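You operate a simulated robot arm through the tools that you are given. There is no shell and no other tool. Be economical: measure what you need, move in short steps, check, and stop when the job is done.

You run a simulated robot arm. Do the job below in one go: nothing can be reset, and whatever is moved stays where it is left.

Task
Box the three rolls of the box ticket's colour and shut the lid.
Fine: they stand in the flat blue box.

Only the result counts: the job must be done as asked and must still hold three seconds after the hand-in. Knocking over, shifting, dropping, spilling or breaking anything else fails it. Lids that push on must go on centred and level and be pressed home; caps that screw on are set level and turned clockwise until they are tight.

Robot
A 6-joint arm with a fingered hand, fixed in place. Base frame: the origin is at the foot of the arm, x ahead of it, y to its left, z up; the work surface is at about z = 800. Readings come in mm, degrees, newtons and seconds.
With the tool pointing down near the work surface it reaches from about 340 to 740 mm from the base axis. Its first joint turns from -115.0 to 115.0 degrees. Payload 4 kg.
The TCP is the grasp point between the finger pads, 26 mm short of the fingertips. In the tool frame z runs along the fingers and y along their closing line. Largest opening 132 mm; the body of the gripper starts 73 mm behind the TCP. The gripper is a hand of 4 fingers: y runs from the thumb to the fingers, the wrist lies at [0, 0, -239] in the tool frame.
Orientation is that of the tool frame in the base frame, as a unit quaternion [x, y, z, w]. With the fingers straight down and closing along the base's y, the tool's x points along the base's -x, its y along +y and its z along -z.

Tools
- The arm moves only by the tool servo_tool. Its argument "series" is a list of rows, each an object (a shift or turn left out is 0) with "turn": the turn, a rotation vector about the tool's x, y, z in degrees, a list of three; "xyz": the shift along the tool's x, y, z in mm, a list of three. In form: [{"turn": [wx, wy, wz], "xyz": [dx, dy, dz]}, ...]. A call has 1 to 12 rows; each row shifts and turns the commanded pose from where the row before left it, along the tool's axes as they then stand. Rows are played at 5 a second. More than 50 mm and 8.6 degrees between two rows, and nothing of the call is played. A pose out of reach is approached as far as the arm can. The call stops where the force on the tool passes 90 N (or 10 N more than at its start, if that is more) or the arm is blocked; 0.2 s more then pass. In this call time passes only in rows, and 0.2 s behind the last. It gives the time, the measured TCP pose, the force on the tool (base axes), the opening and the grip force at its end, in the units of the frame above (readings bear some noise), with the torque about the TCP (base axes, N m) and any sound that the robot's microphone picked up.
- Cameras (640 x 400 px; columns grow to the right, rows downward): "scene" is fixed at [62.1, -649, 1396.9]; the picture's right is [0.64, -0.77, 0.00], its down [-0.57, -0.47, -0.67] and it looks along [0.52, 0.43, -0.74] (base axes); focal length 214 px, centre (320, 200). "wrist" rides on the gripper at [68, 2, -97] in the tool frame; the picture's right is [-0.03, 1.00, 0.00], its down [-0.82, -0.02, -0.58] and it looks along [-0.58, -0.01, 0.82] (tool axes); focal length 270 px, centre (320, 200). There is no depth. A picture from a camera that has moved, and an enlarged one, comes with that camera's place and axes in the base frame and with its lens. The place of the scene camera against the robot may be out by one fixed shift of up to 12 mm in any direction.
- camera(camera): a new picture of that camera. The clock stands still meanwhile.
- raise_lower(by): slides the trunk up (or, below 0, down) by that many mm; the arm rides with it, the base frame stays. It gives what a move gives, with no picture.
- curl_fingers(finger1, finger2, finger3, thumb_bend): sets how far each is bent, from 0 (flat) to 1 (curled in); at 0.3 the hand is open as for a grip, at 0.7 the pads meet at the TCP. One left out holds its place. A second passes; each finger stops where it meets its share of the squeeze, and holds until it gets a number again. It is the only way to open and close the hand. It gives what a move gives, with no picture; readings hold the bend of each and the force on the fingers (four entries, about 0 where the hand has none), thumb and palm.
- enlarge(camera, box): a new picture of the part [left, top, right, bottom] of that camera's present view, enlarged. The clock stands still meanwhile.
- hand_in(): hands the job in; it is judged then, once.

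Go step by step. Nothing tells you positions but the pictures and the camera data: compare them with the known pose of the tool, close in by small moves and look again before you grip or let go. The budget is 120 turns and 84 pictures, counting those below and the enlarged ones. Unless the task says otherwise, let go and move clear before handing in, and close with one line.

The tools are called by a JSON object that holds its "api" and its "payload". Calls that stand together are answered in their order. servo_tool: Moves the arm, as the interface text tells. Its arguments: {"type":"object","properties":{"series":{"type":"array"}},"required":["series"]} The other tools are called the same way: raise_lower (by) slides the trunk up or down; curl_fingers (finger1, finger2, finger3, thumb_bend) moves the fingers one by one; camera (camera) takes a picture; enlarge (camera, box) takes an enlarged picture of a part of a camera's view; hand_in () hands the job in.

At the start:

```text
time_s: 0.0
tcp_pos: [372.6, -70.2, 1246.1]
ee_rot: [-0.001, 1.0, 0.0, 0.001]
ft_force: [0.6, 0.0, -0.3]
moment: [-0.02, 0.0, 0.01]
grip_width: 131.9
grasp_force: 0.0
shape: jaw
bend: [0.3, 0.3, 0.3, 0.3]
finger forces: [0.1, 0.1, 0.0, 0.1, 0.0, 0.0]
trunk travel left (down, up): [-900.0, 90.0]
```

scene: 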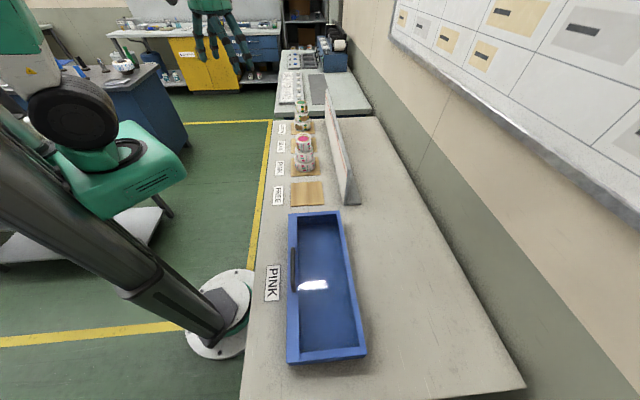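
wrist: 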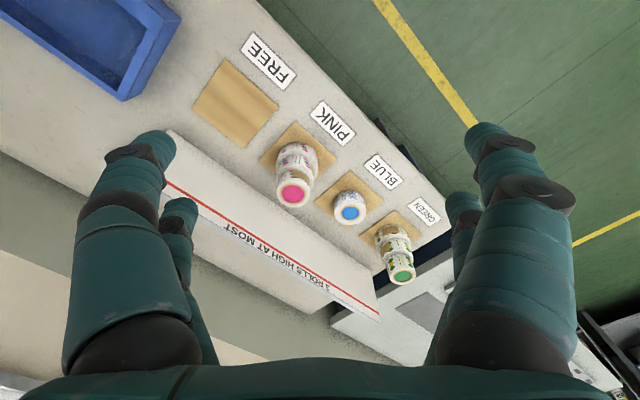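

I see stacks on pads marked FREE, PINK, BLUE and GREEN, and an open blue box with a PINK ticket. I'll enlarge both views to read the stacks and find the lid.

{"api": "enlarge", "payload": {"camera": "scene", "box": [250, 90, 370, 215]}}

{"api": "enlarge", "payload": {"camera": "wrist", "box": [180, 20, 460, 300]}}

{"api": "enlarge", "payload": {"camera": "scene", "box": [240, 200, 400, 370]}}

```text
3.20 times, centred on (310, 152) of scene
camera zoom: at [62.1, -649.0, 1396.9], right [0.64, -0.77, 0.0], down [-0.57, -0.47, -0.67], along [0.52, 0.43, -0.74], focal length 686 px, centre (352, 352)
```

zoom: 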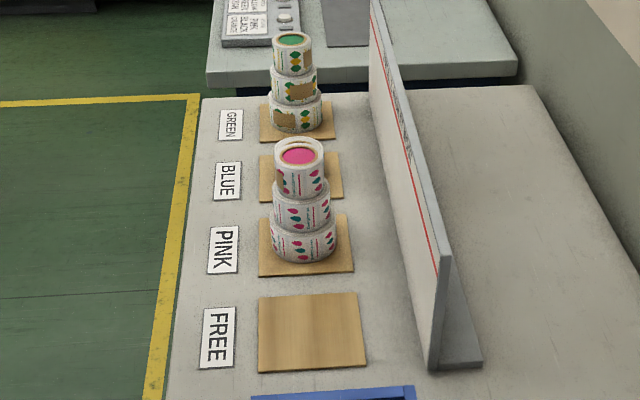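

```text
1.43 times, centred on (320, 160) of wrist
camera zoom: at [304.7, -69.9, 1343.3], right [0.02, 1.0, 0.0], down [0.82, -0.02, 0.58], along [0.58, -0.01, -0.82], focal length 386 px, centre (320, 257)
```

zoom: 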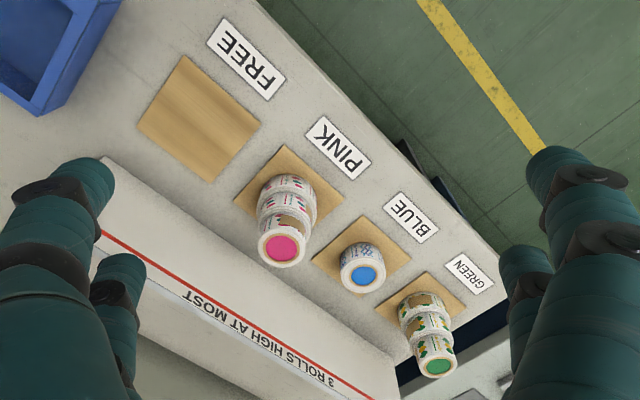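

```text
2.35 times, centred on (320, 285) of scene
camera zoom: at [62.1, -649.0, 1396.9], right [0.64, -0.77, 0.0], down [-0.57, -0.47, -0.67], along [0.52, 0.43, -0.74], focal length 505 px, centre (320, 0)
```

zoom: 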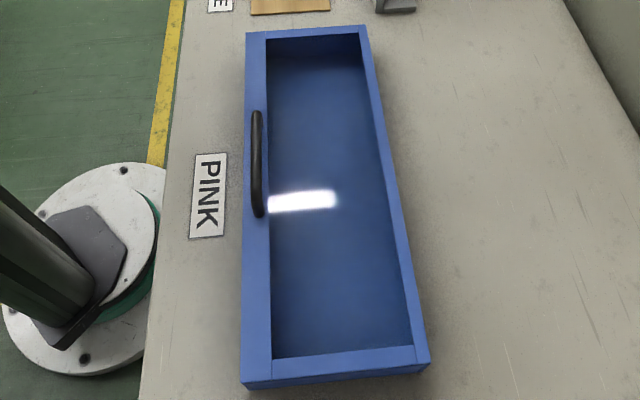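

The box looks like it has a closed glass lid with a handle on the robot side. I'll swing over to the box at height, turned square to the bench, and look.

{"api": "servo_tool", "payload": {"series": [{"xyz": [31, -38, 0]}, {"xyz": [31, -38, 0]}, {"xyz": [31, -38, 0]}, {"xyz": [31, -38, 0]}, {"xyz": [31, -38, 0]}, {"xyz": [31, -38, 0]}, {"turn": [0, 0, 7.6]}, {"turn": [0, 0, 7.6]}, {"turn": [0, 0, 7.6]}, {"turn": [0, 0, 7.6]}, {"turn": [0, 0, 7.6]}, {"turn": [0, 0, 7.6]}]}}

{"api": "camera", "payload": {"camera": "wrist"}}

```text
time_s: 2.6
tcp_pos: [187.7, -298.1, 1247.2]
ee_rot: [0.388, 0.922, 0.0, 0.0]
ft_force: [0.3, 0.3, -1.3]
moment: [0.02, 0.0, 0.0]
grip_width: 131.8
grasp_force: 0.1
shape: jaw
bend: [0.3, 0.3, 0.3, 0.3]
finger forces: [0.1, 0.1, 0.0, 0.0, 0.1, 0.0]
trunk travel left (down, up): [-900.0, 90.0]
```

```text
78 pictures are left
camera wrist: at [141.0, -249.8, 1343.3], right [0.73, 0.68, 0.0], down [0.56, -0.6, 0.58], along [0.39, -0.42, -0.82], focal length 270 px, centre (320, 200)
```

wrist: 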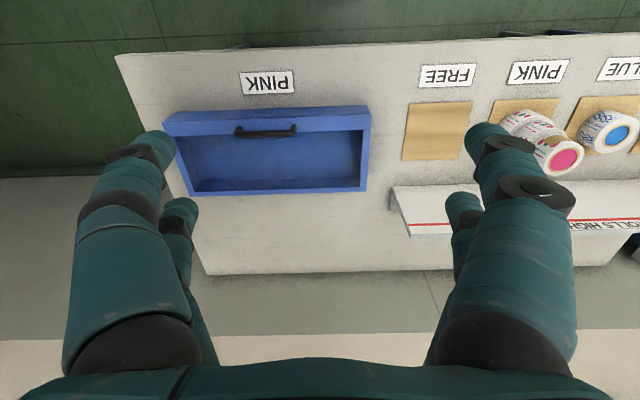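

The box sits square to my view now. I'll zoom in to see whether the lid is closed and how it is built.

{"api": "enlarge", "payload": {"camera": "wrist", "box": [150, 60, 390, 210]}}

{"api": "enlarge", "payload": {"camera": "wrist", "box": [390, 50, 640, 206]}}

```text
2.67 times, centred on (270, 135) of wrist
camera zoom: at [141.0, -249.8, 1343.3], right [0.73, 0.68, 0.0], down [0.56, -0.6, 0.58], along [0.39, -0.42, -0.82], focal length 721 px, centre (453, 373)
```

zoom: 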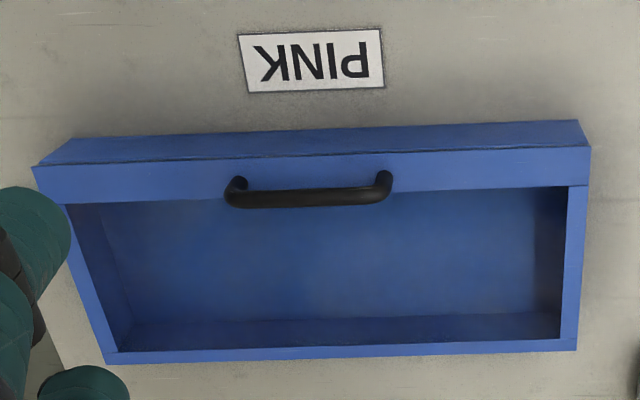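

```text
2.56 times, centred on (515, 128) of wrist
camera zoom: at [141.0, -249.8, 1343.3], right [0.73, 0.68, 0.0], down [0.56, -0.6, 0.58], along [0.39, -0.42, -0.82], focal length 692 px, centre (-179, 384)
```

zoom: 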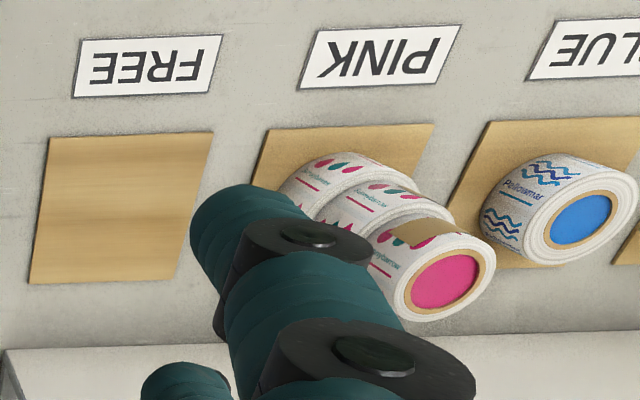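

The handle looks to be at about (190,-445), at a height near 870–890, and the box top is near 865. I'll go closer to see how the lid and handle are made.

{"api": "servo_tool", "payload": {"series": [{"xyz": [4, -20, 40]}, {"xyz": [4, -20, 40]}, {"xyz": [4, -20, 40]}, {"xyz": [4, -20, 40]}, {"xyz": [2, -20, 37]}]}}

{"api": "camera", "payload": {"camera": "wrist"}}

```text
time_s: 3.8
tcp_pos: [101.2, -355.6, 1050.1]
ee_rot: [0.387, 0.922, 0.0, -0.001]
ft_force: [-0.9, -0.3, -0.2]
moment: [0.03, 0.0, 0.03]
grip_width: 132.0
grasp_force: 0.0
shape: jaw
bend: [0.3, 0.3, 0.3, 0.3]
finger forces: [0.0, 0.0, 0.0, 0.0, 0.1, 0.0]
trunk travel left (down, up): [-900.0, 90.0]
```

```text
75 pictures are left
camera wrist: at [56.1, -307.9, 1146.0], right [0.73, 0.68, 0.0], down [0.56, -0.6, 0.58], along [0.39, -0.42, -0.82], focal length 270 px, centre (320, 200)
```

wrist: 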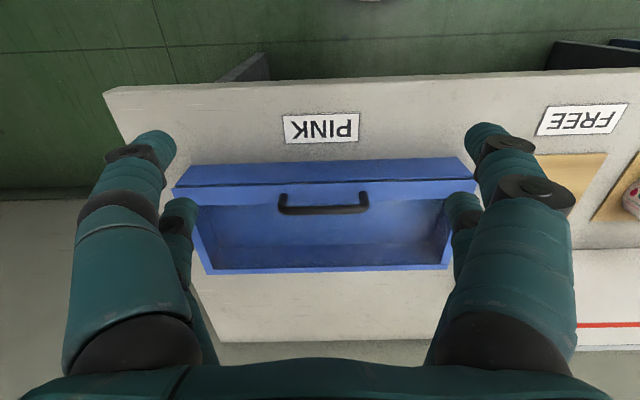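

{"api": "enlarge", "payload": {"camera": "wrist", "box": [160, 140, 480, 290]}}

```text
2.00 times, centred on (320, 215) of wrist
camera zoom: at [56.1, -307.9, 1146.0], right [0.73, 0.68, 0.0], down [0.56, -0.6, 0.58], along [0.39, -0.42, -0.82], focal length 541 px, centre (320, 170)
```

zoom: 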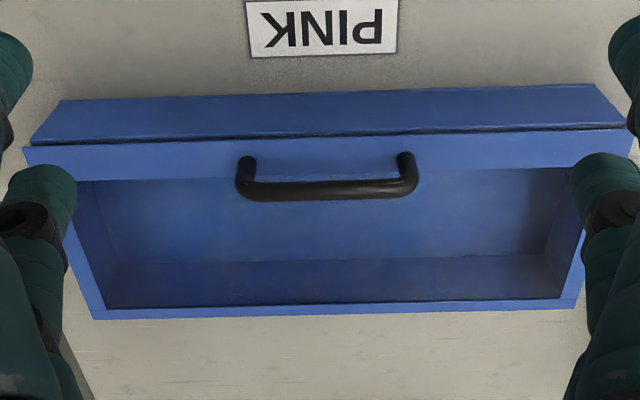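

The lid is a hinged glass frame: its near edge is about 17 mm in front of the handle, and the hinge is on the far side, about 150 mm beyond the bar. The bar is about 100 mm long, near (190,-446,893). I'll turn the hand 90° to close across the bar, with the thumb on the robot side.

{"api": "servo_tool", "payload": {"series": [{"turn": [0, 0, 8.2]}, {"turn": [0, 0, 8.2]}, {"turn": [0, 0, 8.2]}, {"turn": [0, 0, 8.2]}, {"turn": [0, 0, 8.2]}, {"turn": [0, 0, 8.2]}, {"turn": [0, 0, 8.2]}, {"turn": [0, 0, 8.2]}, {"turn": [0, 0, 8.2]}, {"turn": [0, 0, 8.2]}, {"turn": [0, 0, 8]}]}}

```text
time_s: 6.2
tcp_pos: [101.9, -355.4, 1050.6]
ee_rot: [0.926, 0.378, 0.0, 0.0]
ft_force: [0.0, -1.0, -0.4]
moment: [0.0, 0.02, 0.0]
grip_width: 131.8
grasp_force: 0.1
shape: jaw
bend: [0.3, 0.3, 0.3, 0.3]
finger forces: [0.0, 0.1, 0.0, 0.0, 0.0, 0.1]
trunk travel left (down, up): [-900.0, 90.0]
```

{"api": "servo_tool", "payload": {"series": [{"xyz": [0, 42, 0]}, {"xyz": [0, 42, 0]}, {"xyz": [0, 42, 0]}, {"xyz": [0, 0, 35]}, {"xyz": [0, 0, 35]}]}}

{"api": "camera", "payload": {"camera": "wrist"}}

{"api": "camera", "payload": {"camera": "scene"}}

```text
time_s: 7.4
tcp_pos: [191.5, -445.9, 979.1]
ee_rot: [0.926, 0.379, 0.0, 0.0]
ft_force: [0.2, -0.2, -0.2]
moment: [0.0, 0.02, 0.0]
grip_width: 132.0
grasp_force: 0.0
shape: jaw
bend: [0.3, 0.3, 0.3, 0.3]
finger forces: [0.1, 0.0, 0.1, 0.0, 0.1, 0.1]
trunk travel left (down, up): [-900.0, 90.0]
```

```text
73 pictures are left
camera wrist: at [242.9, -400.1, 1075.1], right [0.68, -0.73, 0.0], down [-0.6, -0.56, 0.58], along [-0.42, -0.39, -0.82], focal length 270 px, centre (320, 200)
```

wrist: 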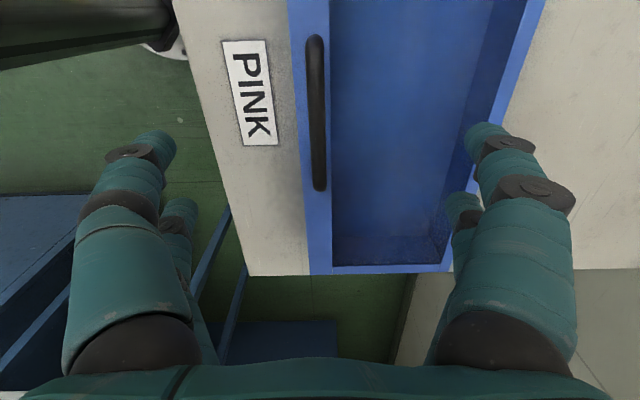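

```text
72 pictures are left
```

scene: 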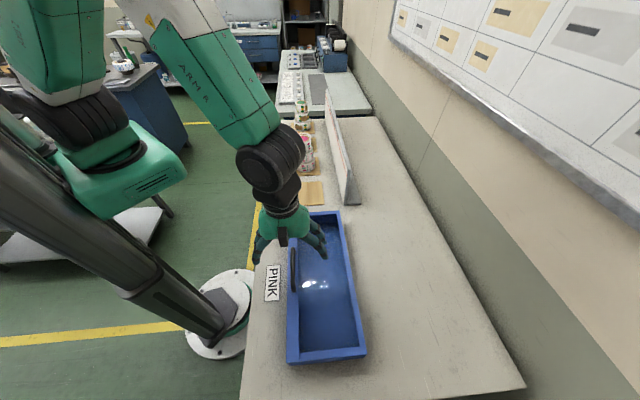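

The bar is centred in the hand. I'll go down so the pads are around the bar with the tips short of the lid, then close.

{"api": "servo_tool", "payload": {"series": [{"xyz": [0, -1, 38]}, {"xyz": [0, 0, 30]}, {"xyz": [0, 0, 8]}]}}

{"api": "camera", "payload": {"camera": "wrist"}}

{"api": "enlarge", "payload": {"camera": "scene", "box": [240, 200, 370, 330]}}

```text
time_s: 8.2
tcp_pos: [190.1, -444.2, 903.7]
ee_rot: [0.926, 0.378, 0.0, -0.001]
ft_force: [0.2, -0.6, 0.0]
moment: [0.02, -0.01, 0.0]
grip_width: 132.1
grasp_force: 0.0
shape: jaw
bend: [0.3, 0.3, 0.3, 0.3]
finger forces: [0.1, 0.0, 0.1, 0.0, 0.0, 0.1]
trunk travel left (down, up): [-900.0, 90.0]
```

```text
71 pictures are left
camera wrist: at [241.2, -399.7, 999.9], right [0.68, -0.73, 0.0], down [-0.6, -0.56, 0.58], along [-0.42, -0.39, -0.82], focal length 270 px, centre (320, 200)
```

wrist: 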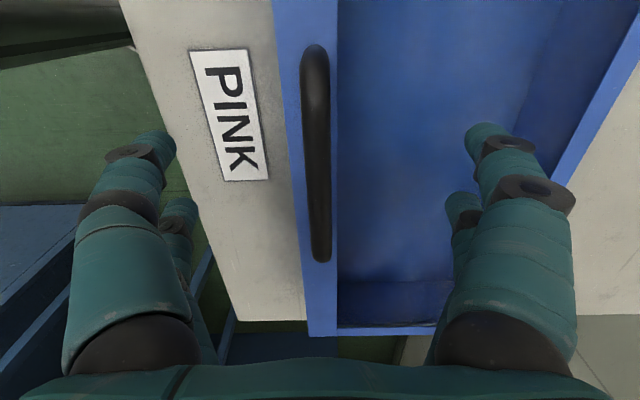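

```text
3.08 times, centred on (305, 265) of scene
camera zoom: at [62.1, -649.0, 1396.9], right [0.64, -0.77, 0.0], down [-0.57, -0.47, -0.67], along [0.52, 0.43, -0.74], focal length 660 px, centre (366, 0)
```

zoom: 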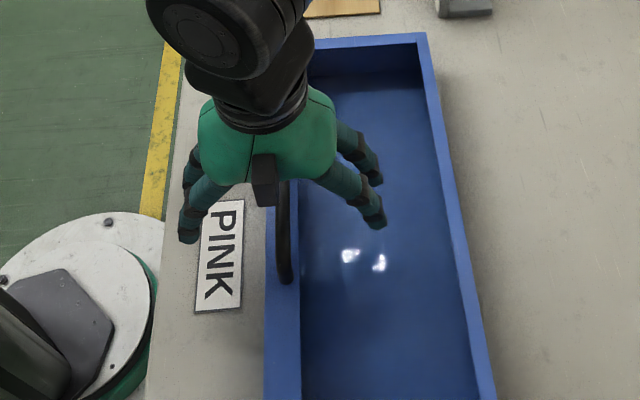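

{"api": "curl_fingers", "payload": {"finger1": 0.7, "finger2": 0.7, "finger3": 0.7, "thumb_bend": 0.7}}

{"api": "camera", "payload": {"camera": "wrist"}}

```text
time_s: 9.2
tcp_pos: [191.2, -445.0, 903.8]
ee_rot: [0.926, 0.379, -0.001, 0.0]
ft_force: [-0.3, 0.6, -0.8]
moment: [0.01, 0.0, 0.05]
grip_width: 4.6
grasp_force: 2.2
shape: fingers
bend: [0.69, 0.69, 0.69, 0.69]
finger forces: [0.5, 0.7, 0.9, 0.1, 1.4, 0.0]
trunk travel left (down, up): [-900.0, 90.0]
```

```text
69 pictures are left
camera wrist: at [241.2, -399.6, 1000.2], right [0.68, -0.73, 0.0], down [-0.6, -0.56, 0.58], along [-0.42, -0.39, -0.82], focal length 270 px, centre (320, 200)
```

wrist: 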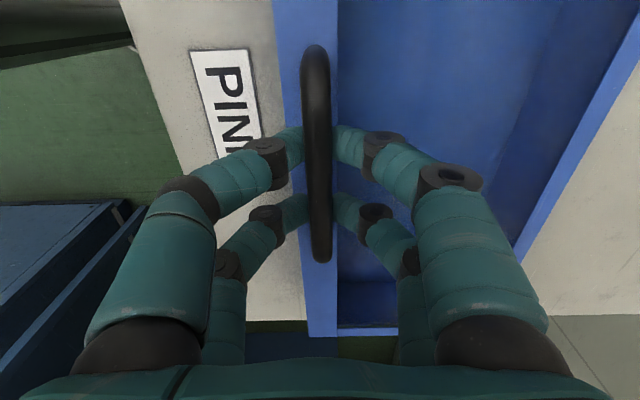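

The fingertips have closed under the bar and caged it. I'll lift the lid along its hinge arc to about 30° and check.

{"api": "servo_tool", "payload": {"series": [{"xyz": [0, 4, -13], "turn": [1.2, 0, 0]}, {"xyz": [0, 5, -12.5], "turn": [1.3, 0, 0]}, {"xyz": [0, 12.5, -24.2], "turn": [2.5, 0, 0]}, {"xyz": [0, 15.4, -22.2], "turn": [2.5, 0, 0]}]}}

{"api": "camera", "payload": {"camera": "scene"}}

{"api": "camera", "payload": {"camera": "wrist"}}

```text
time_s: 10.2
tcp_pos: [218.7, -474.3, 973.7]
ee_rot: [0.923, 0.378, -0.025, -0.06]
ft_force: [-0.7, -0.3, -0.1]
moment: [0.0, 0.02, 0.02]
grip_width: 2.6
grasp_force: 0.5
shape: fingers
bend: [0.7, 0.7, 0.69, 0.7]
finger forces: [0.2, 0.5, 0.4, 0.0, 0.6, 0.0]
trunk travel left (down, up): [-900.0, 90.0]
```

```text
68 pictures are left
```

scene: 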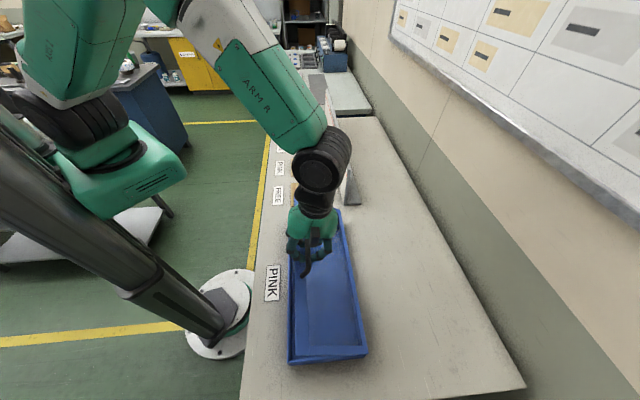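

```text
67 pictures are left
camera wrist: at [278.4, -437.0, 1069.4], right [0.68, -0.73, -0.13], down [-0.54, -0.61, 0.58], along [-0.5, -0.32, -0.81], focal length 270 px, centre (320, 200)
```

wrist: 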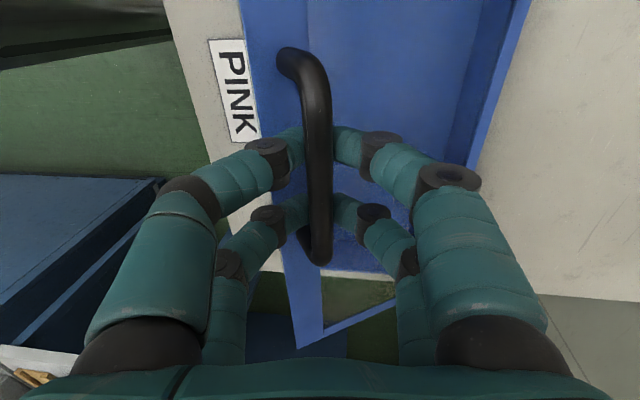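

The lid is rising with almost no force. I'll continue to about 60°.

{"api": "servo_tool", "payload": {"series": [{"xyz": [0, 18.2, -20.2], "turn": [2.5, 0, 0]}, {"xyz": [0, 20.6, -17.8], "turn": [2.5, 0, 0]}, {"xyz": [0, 22.9, -15], "turn": [2.5, 0, 0]}]}}

{"api": "camera", "payload": {"camera": "wrist"}}

{"api": "enlarge", "payload": {"camera": "scene", "box": [250, 190, 410, 370]}}

```text
time_s: 11.0
tcp_pos: [268.5, -523.9, 1014.9]
ee_rot: [0.917, 0.376, -0.05, -0.121]
ft_force: [-0.3, -0.2, 0.4]
moment: [-0.02, 0.01, 0.02]
grip_width: 2.0
grasp_force: 0.1
shape: fingers
bend: [0.7, 0.7, 0.7, 0.7]
finger forces: [0.0, 0.0, 0.0, 0.0, 0.3, 0.0]
trunk travel left (down, up): [-900.0, 90.0]
```

```text
66 pictures are left
camera wrist: at [336.2, -496.6, 1107.3], right [0.66, -0.71, -0.26], down [-0.49, -0.66, 0.56], along [-0.57, -0.24, -0.78], focal length 270 px, centre (320, 200)
```

wrist: 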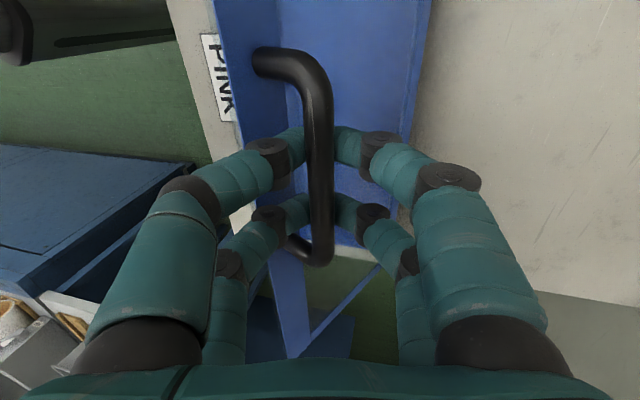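

```text
2.22 times, centred on (330, 280) of scene
camera zoom: at [62.1, -649.0, 1396.9], right [0.64, -0.77, 0.0], down [-0.57, -0.47, -0.67], along [0.52, 0.43, -0.74], focal length 477 px, centre (298, 22)
```

zoom: 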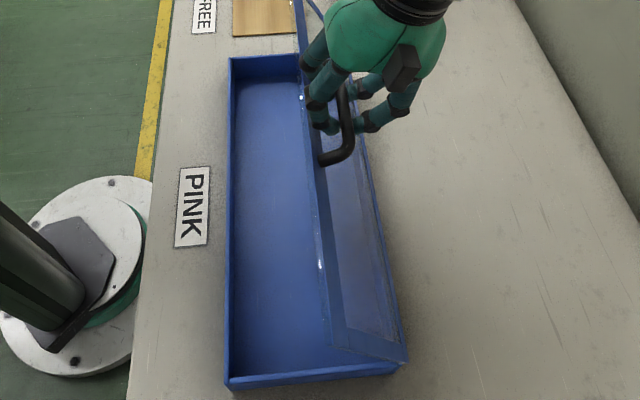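

{"api": "servo_tool", "payload": {"series": [{"xyz": [0, 24.6, -11.8], "turn": [2.5, 0, 0]}, {"xyz": [0, 26, -8.4], "turn": [2.5, 0, 0]}, {"xyz": [0, 26.9, -5], "turn": [2.5, 0, 0]}]}}

{"api": "camera", "payload": {"camera": "wrist"}}

{"api": "enlarge", "payload": {"camera": "scene", "box": [250, 190, 410, 370]}}

```text
time_s: 11.8
tcp_pos: [308.5, -547.6, 1015.7]
ee_rot: [0.908, 0.372, -0.074, -0.181]
ft_force: [-1.0, 0.4, -0.2]
moment: [-0.02, 0.02, 0.01]
grip_width: 1.3
grasp_force: 0.1
shape: fingers
bend: [0.7, 0.7, 0.7, 0.7]
finger forces: [0.0, 0.0, 0.0, 0.0, 0.1, 0.0]
out of reach, approached as far as the arm can: row 3
trunk travel left (down, up): [-900.0, 90.0]
```

```text
64 pictures are left
camera wrist: at [385.6, -528.7, 1105.3], right [0.63, -0.68, -0.38], down [-0.44, -0.72, 0.54], along [-0.64, -0.17, -0.75], focal length 270 px, centre (320, 200)
```

wrist: 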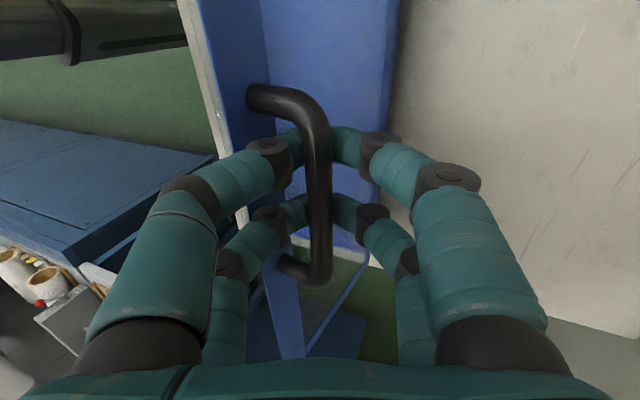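

```text
2.22 times, centred on (330, 280) of scene
camera zoom: at [62.1, -649.0, 1396.9], right [0.64, -0.77, 0.0], down [-0.57, -0.47, -0.67], along [0.52, 0.43, -0.74], focal length 477 px, centre (298, 22)
```

zoom: 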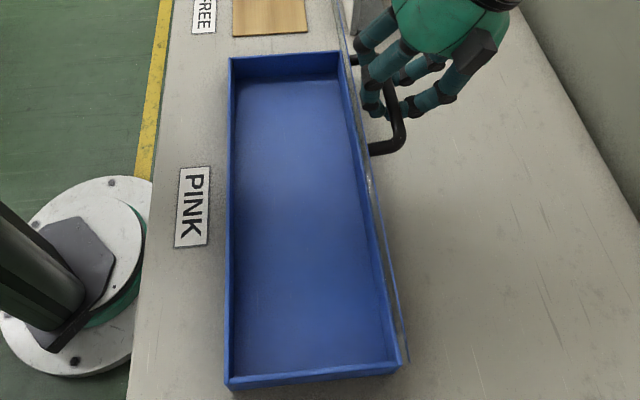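

The lid is near vertical (about 78°), but the tilt of the hand limits the reach. I'll take the tilt out gradually so the hand can follow the rest of the way out.

{"api": "servo_tool", "payload": {"series": [{"turn": [-2.5, 0, 0]}, {"turn": [-2.5, 0, 0]}, {"turn": [-2.5, 0, 0]}, {"turn": [-2.5, 0, 0]}]}}

{"api": "camera", "payload": {"camera": "wrist"}}

```text
time_s: 12.8
tcp_pos: [308.7, -548.1, 1016.3]
ee_rot: [0.92, 0.376, -0.041, -0.1]
ft_force: [0.8, -0.1, -0.9]
moment: [0.01, 0.0, -0.04]
grip_width: 1.2
grasp_force: 0.0
shape: fingers
bend: [0.7, 0.7, 0.7, 0.7]
finger forces: [0.0, 0.0, 0.1, 0.0, 0.3, 0.0]
trunk travel left (down, up): [-900.0, 90.0]
```

```text
62 pictures are left
camera wrist: at [374.6, -517.9, 1110.3], right [0.67, -0.71, -0.22], down [-0.51, -0.65, 0.57], along [-0.55, -0.27, -0.79], focal length 270 px, centre (320, 200)
```

wrist: 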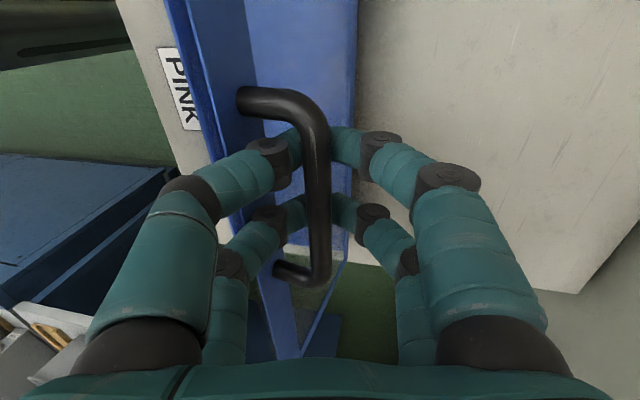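

{"api": "servo_tool", "payload": {"series": [{"xyz": [-3, 13, -1], "turn": [-1, 0, 0]}, {"xyz": [-3, 13, 0], "turn": [-1, 0, 0]}, {"xyz": [0, 13, 1], "turn": [-1, 0, 0]}]}}

{"api": "camera", "payload": {"camera": "wrist"}}

{"api": "enlarge", "payload": {"camera": "scene", "box": [250, 190, 410, 370]}}

```text
time_s: 13.6
tcp_pos: [330.8, -580.5, 1009.9]
ee_rot: [0.923, 0.377, -0.032, -0.076]
ft_force: [-0.1, 0.3, 4.0]
moment: [0.18, 0.15, 0.16]
grip_width: 4.4
grasp_force: 5.8
shape: fingers
bend: [0.7, 0.7, 0.7, 0.69]
finger forces: [0.0, 0.0, 8.4, 0.0, 3.2, 0.0]
trunk travel left (down, up): [-900.0, 90.0]
```

```text
61 pictures are left
camera wrist: at [393.4, -546.2, 1104.3], right [0.67, -0.72, -0.17], down [-0.53, -0.63, 0.57], along [-0.52, -0.3, -0.8], focal length 270 px, centre (320, 200)
```

wrist: 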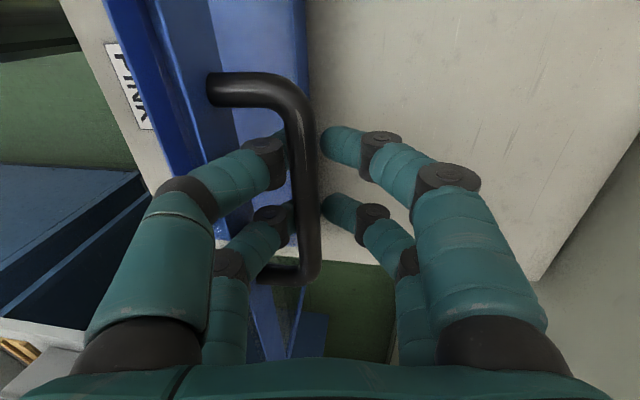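

```text
2.22 times, centred on (330, 280) of scene
camera zoom: at [62.1, -649.0, 1396.9], right [0.64, -0.77, 0.0], down [-0.57, -0.47, -0.67], along [0.52, 0.43, -0.74], focal length 477 px, centre (298, 22)
```

zoom: 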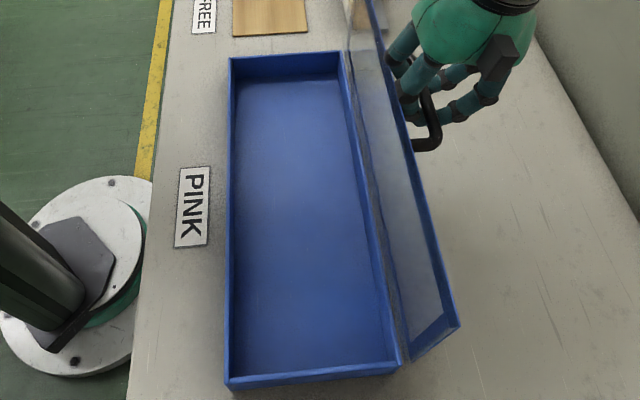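

The lid is at or slightly past vertical, and the fingers feel a pull of about 8 N. I'll test a few mm more to find its stop.

{"api": "servo_tool", "payload": {"series": [{"xyz": [0, 7, 2]}, {"xyz": [0, 7, 3]}]}}

{"api": "enlarge", "payload": {"camera": "scene", "box": [250, 190, 410, 370]}}

```text
time_s: 14.2
tcp_pos: [340.9, -588.8, 1003.6]
ee_rot: [0.923, 0.377, -0.032, -0.074]
ft_force: [-0.1, -1.3, 19.8]
moment: [0.93, 0.46, -0.02]
grip_width: 6.6
grasp_force: 17.2
shape: fingers
bend: [0.7, 0.7, 0.69, 0.68]
finger forces: [0.1, 0.1, 4.1, 0.1, 29.0, 0.0]
trunk travel left (down, up): [-900.0, 90.0]
```

```text
2.22 times, centred on (330, 280) of scene
camera zoom: at [62.1, -649.0, 1396.9], right [0.64, -0.77, 0.0], down [-0.57, -0.47, -0.67], along [0.52, 0.43, -0.74], focal length 477 px, centre (298, 22)
```

zoom: 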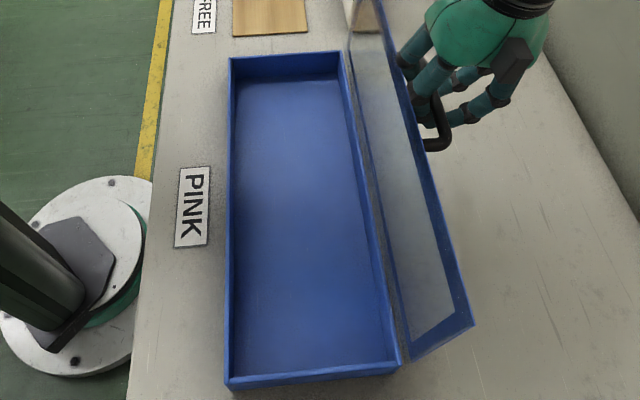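

The lid is now clearly past vertical. I'll open only the two outer fingers first, because the robot-side ones sit between the bar and the lid, and then ease the pressure.

{"api": "curl_fingers", "payload": {"finger1": 0.3, "finger2": 0.3}}

{"api": "servo_tool", "payload": {"series": [{"xyz": [0, 0, -4]}]}}

{"api": "camera", "payload": {"camera": "wrist"}}

```text
time_s: 15.2
tcp_pos: [340.3, -588.5, 1003.3]
ee_rot: [0.923, 0.377, -0.031, -0.075]
ft_force: [-0.6, -3.8, 25.4]
moment: [1.2, 0.48, 0.02]
grip_width: 71.7
grasp_force: 19.0
shape: fingers
bend: [0.3, 0.3, 0.69, 0.69]
finger forces: [0.0, 0.1, 0.7, 0.0, 37.1, 0.0]
trunk travel left (down, up): [-900.0, 90.0]
```

```text
time_s: 15.6
tcp_pos: [340.3, -589.4, 1003.4]
ee_rot: [0.922, 0.378, -0.032, -0.078]
ft_force: [-0.5, -0.6, 7.1]
moment: [0.47, 0.21, 0.05]
grip_width: 71.7
grasp_force: 16.1
shape: fingers
bend: [0.3, 0.3, 0.69, 0.68]
finger forces: [0.1, 0.1, 1.7, 0.0, 30.0, 0.1]
trunk travel left (down, up): [-900.0, 90.0]
```

```text
58 pictures are left
camera wrist: at [402.8, -555.4, 1098.4], right [0.67, -0.72, -0.17], down [-0.53, -0.63, 0.57], along [-0.52, -0.3, -0.8], focal length 270 px, centre (320, 200)
```

wrist: 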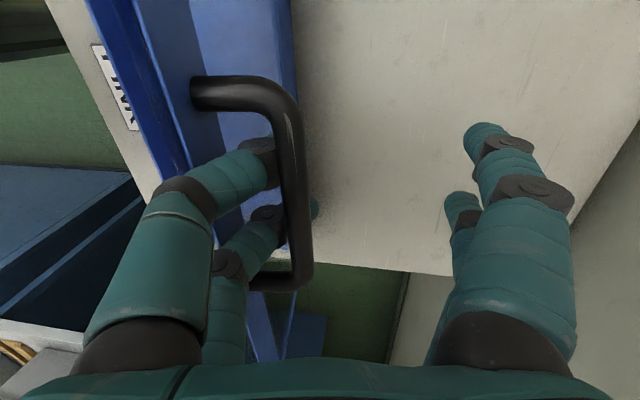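

{"api": "servo_tool", "payload": {"series": [{"xyz": [0, 6, -1]}, {"xyz": [0, 6, 0]}]}}

{"api": "enlarge", "payload": {"camera": "scene", "box": [250, 190, 410, 370]}}

```text
time_s: 16.2
tcp_pos: [344.7, -590.4, 1003.6]
ee_rot: [0.923, 0.377, -0.032, -0.077]
ft_force: [-8.4, -7.7, 6.8]
moment: [0.63, 0.17, 0.33]
grip_width: 72.4
grasp_force: 16.8
shape: fingers
bend: [0.3, 0.3, 0.69, 0.68]
finger forces: [0.0, 0.0, 3.3, 0.0, 29.1, 0.0]
out of reach, approached as far as the arm can: row 1, 2
trunk travel left (down, up): [-900.0, 90.0]
```

```text
2.22 times, centred on (330, 280) of scene
camera zoom: at [62.1, -649.0, 1396.9], right [0.64, -0.77, 0.0], down [-0.57, -0.47, -0.67], along [0.52, 0.43, -0.74], focal length 477 px, centre (298, 22)
```

zoom: 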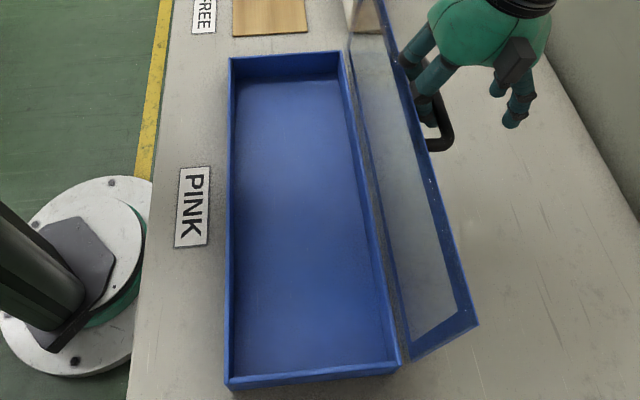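

The lid is about 8–10° past vertical. I'll straighten the two hooked fingers slightly so their tips clear the bar, and then watch the lid.

{"api": "curl_fingers", "payload": {"finger3": 0.64, "thumb_bend": 0.64}}

{"api": "camera", "payload": {"camera": "wrist"}}

{"api": "enlarge", "payload": {"camera": "scene", "box": [250, 190, 410, 370]}}

```text
time_s: 17.2
tcp_pos: [346.1, -589.3, 1003.7]
ee_rot: [0.922, 0.378, -0.032, -0.077]
ft_force: [0.3, 0.7, -1.1]
moment: [-0.05, 0.06, 0.01]
grip_width: 77.2
grasp_force: 0.9
shape: fingers
bend: [0.3, 0.3, 0.65, 0.64]
finger forces: [0.1, 0.0, 1.0, 0.0, 1.3, 0.1]
trunk travel left (down, up): [-900.0, 90.0]
```

```text
56 pictures are left
camera wrist: at [407.5, -555.1, 1098.4], right [0.67, -0.72, -0.17], down [-0.53, -0.63, 0.57], along [-0.52, -0.3, -0.8], focal length 270 px, centre (320, 200)
```

wrist: 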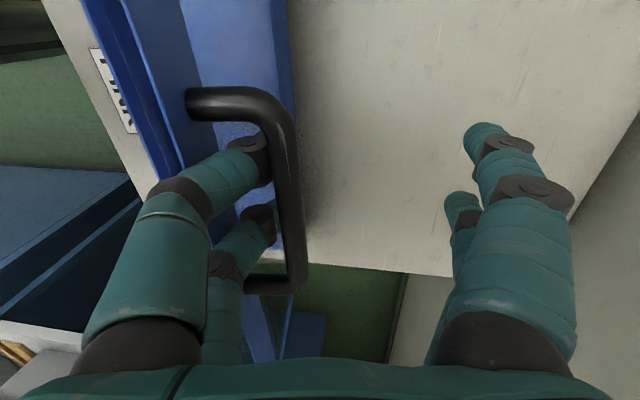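

```text
2.22 times, centred on (330, 280) of scene
camera zoom: at [62.1, -649.0, 1396.9], right [0.64, -0.77, 0.0], down [-0.57, -0.47, -0.67], along [0.52, 0.43, -0.74], focal length 477 px, centre (298, 22)
```

zoom: 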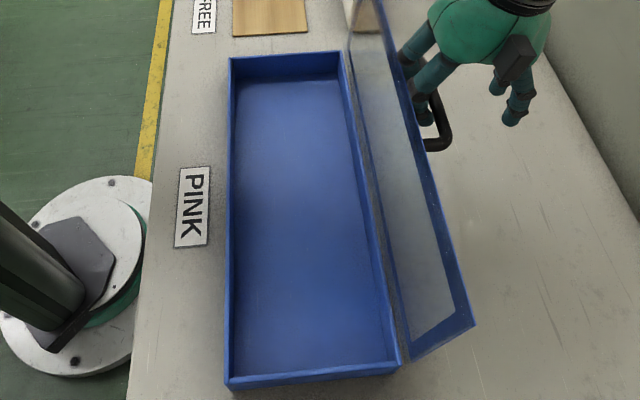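

{"api": "servo_tool", "payload": {"series": [{"xyz": [0, -3, -5]}, {"xyz": [0, -2, -5]}]}}

{"api": "camera", "payload": {"camera": "wrist"}}

```text
time_s: 17.8
tcp_pos: [343.3, -586.3, 1014.3]
ee_rot: [0.922, 0.377, -0.032, -0.077]
ft_force: [-1.2, 0.4, -3.0]
moment: [-0.01, -0.04, 0.0]
grip_width: 77.6
grasp_force: 2.7
shape: fingers
bend: [0.3, 0.3, 0.64, 0.63]
finger forces: [0.0, 0.0, 2.9, 0.0, 1.9, 0.1]
trunk travel left (down, up): [-900.0, 90.0]
```

```text
54 pictures are left
camera wrist: at [404.7, -552.6, 1109.1], right [0.67, -0.72, -0.17], down [-0.53, -0.63, 0.57], along [-0.52, -0.3, -0.8], focal length 270 px, centre (320, 200)
```

wrist: 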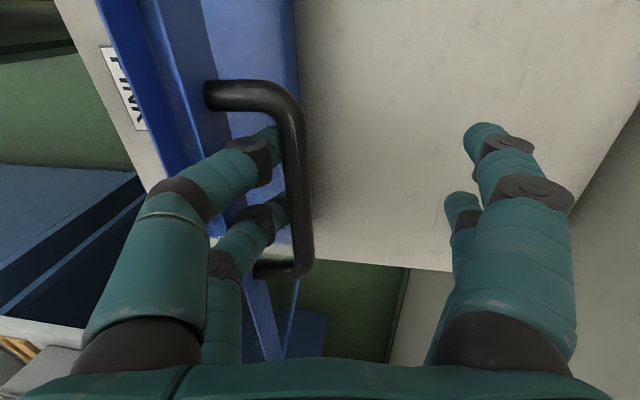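

The tips are still just under the bar. I'll open those two a little more and rise again.

{"api": "curl_fingers", "payload": {"finger3": 0.59, "thumb_bend": 0.59}}

{"api": "servo_tool", "payload": {"series": [{"xyz": [0, 0, -5]}]}}

{"api": "camera", "payload": {"camera": "wrist"}}

```text
time_s: 18.8
tcp_pos: [342.7, -584.9, 1015.5]
ee_rot: [0.923, 0.377, -0.03, -0.076]
ft_force: [1.4, 0.2, 0.2]
moment: [0.01, -0.02, 0.0]
grip_width: 83.7
grasp_force: 0.4
shape: fingers
bend: [0.3, 0.3, 0.59, 0.59]
finger forces: [0.0, 0.0, 0.1, 0.0, 0.0, 0.1]
trunk travel left (down, up): [-900.0, 90.0]
```

```text
time_s: 19.2
tcp_pos: [344.8, -587.1, 1019.5]
ee_rot: [0.922, 0.378, -0.032, -0.077]
ft_force: [0.5, 0.3, -0.7]
moment: [-0.01, 0.0, 0.01]
grip_width: 84.0
grasp_force: 0.5
shape: fingers
bend: [0.3, 0.3, 0.59, 0.59]
finger forces: [0.0, 0.1, 0.3, 0.2, 0.1, 0.0]
trunk travel left (down, up): [-900.0, 90.0]
```

```text
53 pictures are left
camera wrist: at [405.4, -553.0, 1114.3], right [0.67, -0.72, -0.17], down [-0.53, -0.63, 0.57], along [-0.52, -0.3, -0.8], focal length 270 px, centre (320, 200)
```

wrist: 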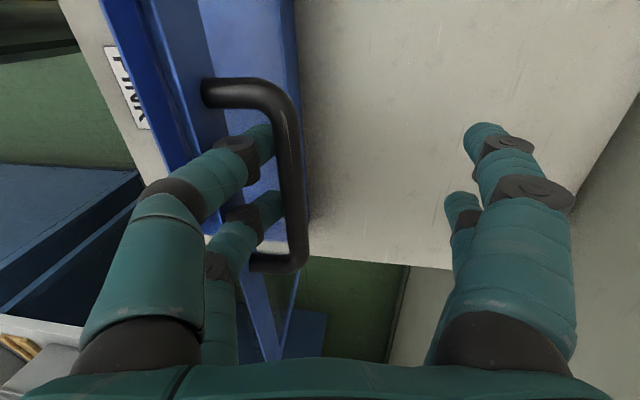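

{"api": "servo_tool", "payload": {"series": [{"xyz": [0, -5, -4]}, {"xyz": [0, -3, -8]}, {"xyz": [0, 0, -10]}]}}

{"api": "camera", "payload": {"camera": "wrist"}}

```text
time_s: 20.0
tcp_pos: [340.9, -583.8, 1041.3]
ee_rot: [0.922, 0.378, -0.031, -0.078]
ft_force: [-0.6, 0.3, 0.3]
moment: [-0.01, -0.03, -0.02]
grip_width: 84.5
grasp_force: 0.2
shape: fingers
bend: [0.3, 0.3, 0.59, 0.59]
finger forces: [0.0, 0.0, 0.0, 0.0, 0.0, 0.0]
trunk travel left (down, up): [-900.0, 90.0]
```

```text
52 pictures are left
camera wrist: at [402.6, -549.6, 1136.9], right [0.67, -0.72, -0.17], down [-0.53, -0.63, 0.57], along [-0.52, -0.3, -0.8], focal length 270 px, centre (320, 200)
```

wrist: 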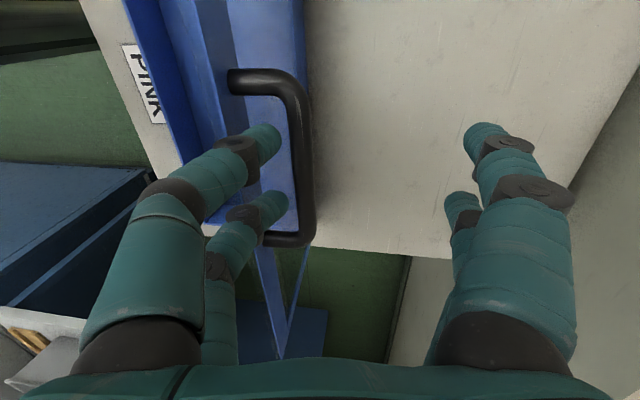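

The hand is free and the lid is staying open. I'll rise clear, straighten the tool and check.

{"api": "servo_tool", "payload": {"series": [{"xyz": [0, -4, -25]}, {"xyz": [0, -4, -25]}, {"xyz": [0, -8, -45]}, {"turn": [-4.8, 0, 0]}, {"turn": [-4.8, 0, 0]}]}}

{"api": "curl_fingers", "payload": {"finger1": 0.3, "finger2": 0.3, "finger3": 0.3, "thumb_bend": 0.3}}

{"api": "camera", "payload": {"camera": "scene"}}

```text
time_s: 21.2
tcp_pos: [333.9, -566.2, 1134.8]
ee_rot: [0.926, 0.379, -0.001, 0.002]
ft_force: [0.1, 1.4, -0.4]
moment: [-0.06, -0.01, 0.02]
grip_width: 84.4
grasp_force: 0.0
shape: fingers
bend: [0.3, 0.3, 0.59, 0.59]
finger forces: [0.0, 0.0, 0.1, 0.1, 0.1, 0.0]
out of reach, approached as far as the arm can: row 2, 3
trunk travel left (down, up): [-900.0, 90.0]
```

```text
time_s: 22.2
tcp_pos: [333.6, -568.0, 1134.6]
ee_rot: [0.925, 0.379, 0.0, 0.001]
ft_force: [-0.8, 0.7, -0.1]
moment: [0.03, 0.02, 0.0]
grip_width: 132.4
grasp_force: 0.0
shape: fingers
bend: [0.3, 0.3, 0.3, 0.3]
finger forces: [0.1, 0.0, 0.1, 0.0, 0.0, 0.0]
trunk travel left (down, up): [-900.0, 90.0]
```

```text
51 pictures are left
```

scene: 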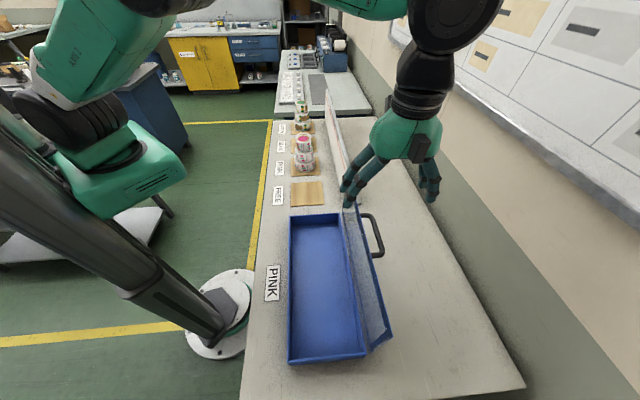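

The lid is holding open past vertical. Next I'll pull back over the box, turn the hand square to the stacks, and go and inspect the pink stack.

{"api": "servo_tool", "payload": {"series": [{"xyz": [0, -45, 0]}, {"xyz": [0, -45, 0]}, {"xyz": [0, -45, 0]}, {"xyz": [0, -45, 0]}, {"xyz": [0, -45, 0]}, {"xyz": [45, 0, 0]}, {"xyz": [45, 0, 0]}, {"xyz": [45, 0, 0]}, {"xyz": [45, 0, 0]}]}}

{"api": "servo_tool", "payload": {"series": [{"turn": [0, 0, -8.2]}, {"turn": [0, 0, -8.2]}, {"turn": [0, 0, -8.2]}, {"turn": [0, 0, -8.2]}, {"turn": [0, 0, -8.2]}, {"turn": [0, 0, -8.2]}, {"turn": [0, 0, -8.2]}, {"turn": [0, 0, -8.2]}, {"turn": [0, 0, -8.2]}, {"turn": [0, 0, -8.2]}, {"turn": [0, 0, -8]}]}}

{"api": "servo_tool", "payload": {"series": [{"xyz": [0, 45, 0]}, {"xyz": [0, 45, 0]}, {"xyz": [0, 45, 0]}, {"xyz": [0, 45, 0]}, {"xyz": [0, 45, 0]}, {"xyz": [0, 45, 0]}, {"xyz": [0, 45, 0]}]}}

{"api": "camera", "payload": {"camera": "wrist"}}

```text
time_s: 24.2
tcp_pos: [303.2, -281.3, 1134.9]
ee_rot: [0.926, 0.377, 0.0, 0.001]
ft_force: [0.0, 0.1, 0.1]
moment: [0.01, 0.01, -0.02]
grip_width: 132.5
grasp_force: 0.1
shape: fingers
bend: [0.3, 0.3, 0.3, 0.3]
finger forces: [0.0, 0.0, 0.1, 0.1, 0.1, 0.1]
trunk travel left (down, up): [-900.0, 90.0]
```

```text
time_s: 26.6
tcp_pos: [304.6, -282.2, 1134.3]
ee_rot: [0.386, 0.923, -0.001, 0.001]
ft_force: [0.3, 0.2, 0.8]
moment: [-0.03, -0.01, -0.02]
grip_width: 132.5
grasp_force: 0.1
shape: fingers
bend: [0.3, 0.3, 0.3, 0.3]
finger forces: [0.0, 0.1, 0.0, 0.1, 0.0, 0.1]
trunk travel left (down, up): [-900.0, 90.0]
```

```text
time_s: 28.2
tcp_pos: [529.8, -60.1, 1134.1]
ee_rot: [0.388, 0.922, -0.001, -0.001]
ft_force: [-0.5, -0.3, -0.2]
moment: [-0.01, -0.01, -0.02]
grip_width: 132.7
grasp_force: 0.1
shape: fingers
bend: [0.3, 0.3, 0.3, 0.3]
finger forces: [0.1, 0.0, 0.0, 0.1, 0.0, 0.0]
trunk travel left (down, up): [-900.0, 90.0]
```

```text
50 pictures are left
camera wrist: at [483.3, -10.6, 1229.9], right [0.73, 0.68, 0.0], down [0.56, -0.6, 0.58], along [0.39, -0.42, -0.82], focal length 270 px, centre (320, 200)
```

wrist: 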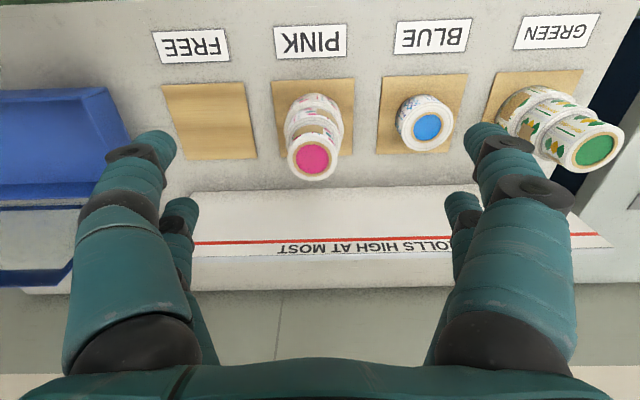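

{"api": "enlarge", "payload": {"camera": "wrist", "box": [230, 60, 390, 200]}}

{"api": "enlarge", "payload": {"camera": "wrist", "box": [460, 60, 640, 190]}}

```text
2.86 times, centred on (310, 130) of wrist
camera zoom: at [483.3, -10.6, 1229.9], right [0.73, 0.68, 0.0], down [0.56, -0.6, 0.58], along [0.39, -0.42, -0.82], focal length 772 px, centre (349, 400)
```

zoom: 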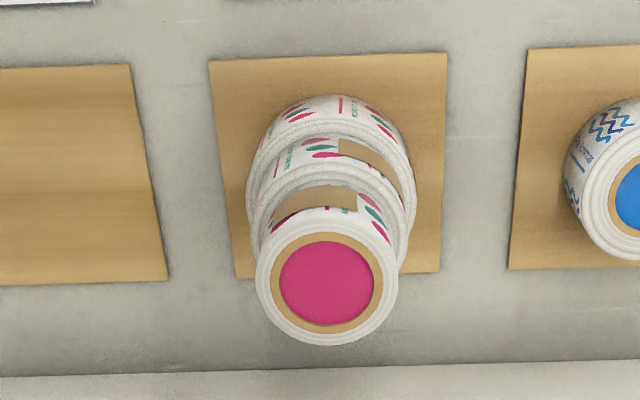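

```text
3.08 times, centred on (550, 125) of wrist
camera zoom: at [483.3, -10.6, 1229.9], right [0.73, 0.68, 0.0], down [0.56, -0.6, 0.58], along [0.39, -0.42, -0.82], focal length 832 px, centre (-388, 431)
```

zoom: 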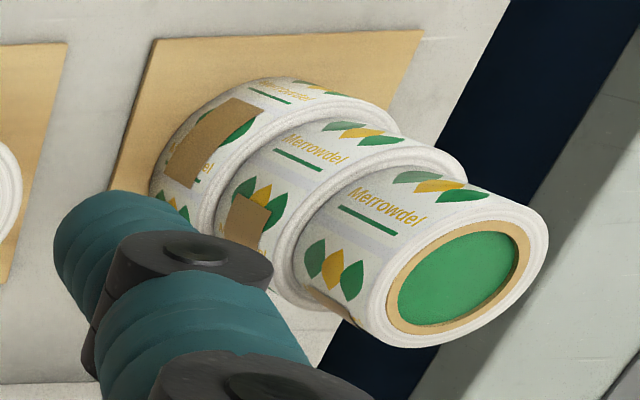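

All three rolls in the pink stack carry the pink leaf print. They get larger towards the bottom (about 60, 75 and 85 mm), and the stack top is near z 937. I'll go lower for exact heights.

{"api": "servo_tool", "payload": {"series": [{"xyz": [0, -7, 35]}, {"xyz": [0, -6, 35]}, {"xyz": [0, 0, 30]}]}}

{"api": "enlarge", "payload": {"camera": "wrist", "box": [220, 60, 420, 260]}}

```text
time_s: 29.0
tcp_pos: [520.7, -70.2, 1032.5]
ee_rot: [0.387, 0.922, 0.0, 0.001]
ft_force: [0.4, -1.7, 0.1]
moment: [0.0, 0.0, 0.02]
grip_width: 132.6
grasp_force: 0.0
shape: fingers
bend: [0.3, 0.3, 0.3, 0.3]
finger forces: [0.0, 0.0, 0.1, 0.0, 0.1, 0.0]
trunk travel left (down, up): [-900.0, 90.0]
```

```text
2.00 times, centred on (320, 160) of wrist
camera zoom: at [473.7, -21.9, 1129.7], right [0.73, 0.68, 0.0], down [0.56, -0.6, 0.58], along [0.39, -0.42, -0.82], focal length 541 px, centre (320, 280)
```

zoom: 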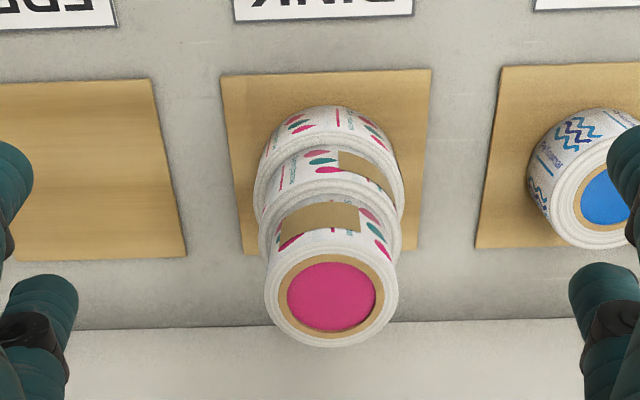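

The top roll's top is at about z 941, its centre near (574,-122), with a diameter of about 57. I'll move above it and check alignment.

{"api": "servo_tool", "payload": {"series": [{"xyz": [-37, 1.4, 0]}, {"xyz": [-36.3, 0, 0]}, {"xyz": [0, 0, 40]}]}}

{"api": "camera", "payload": {"camera": "wrist"}}

{"api": "enlarge", "payload": {"camera": "scene", "box": [250, 90, 370, 215]}}

```text
time_s: 29.8
tcp_pos: [573.7, -121.4, 992.0]
ee_rot: [0.387, 0.922, 0.0, 0.0]
ft_force: [0.3, -0.5, 0.2]
moment: [-0.01, 0.01, 0.0]
grip_width: 132.9
grasp_force: 0.0
shape: fingers
bend: [0.3, 0.3, 0.3, 0.3]
finger forces: [0.0, 0.1, 0.0, 0.0, 0.0, 0.0]
trunk travel left (down, up): [-900.0, 90.0]
```

```text
46 pictures are left
camera wrist: at [526.3, -72.4, 1089.0], right [0.73, 0.68, 0.0], down [0.56, -0.6, 0.58], along [0.39, -0.42, -0.82], focal length 270 px, centre (320, 200)
```

wrist: 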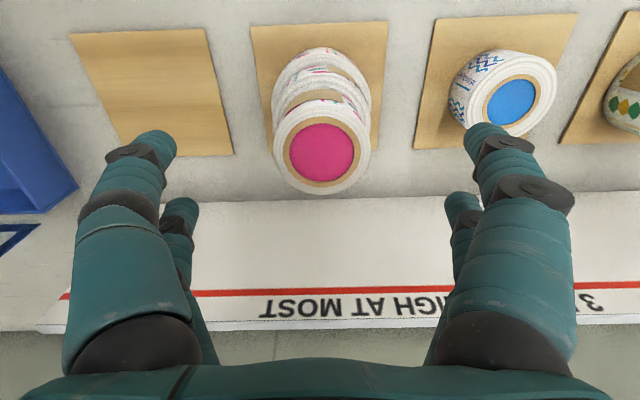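

```text
3.20 times, centred on (310, 152) of scene
camera zoom: at [62.1, -649.0, 1396.9], right [0.64, -0.77, 0.0], down [-0.57, -0.47, -0.67], along [0.52, 0.43, -0.74], focal length 686 px, centre (352, 352)
```

zoom: 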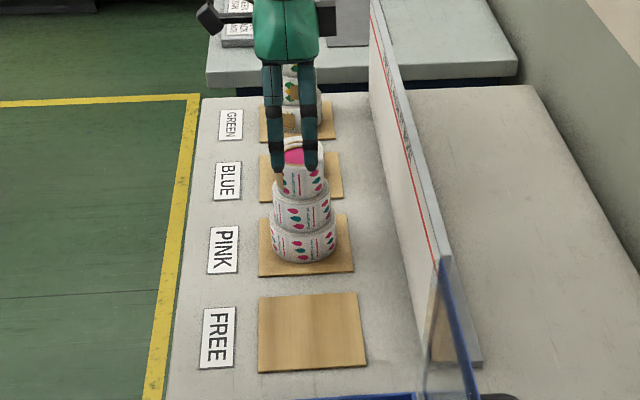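

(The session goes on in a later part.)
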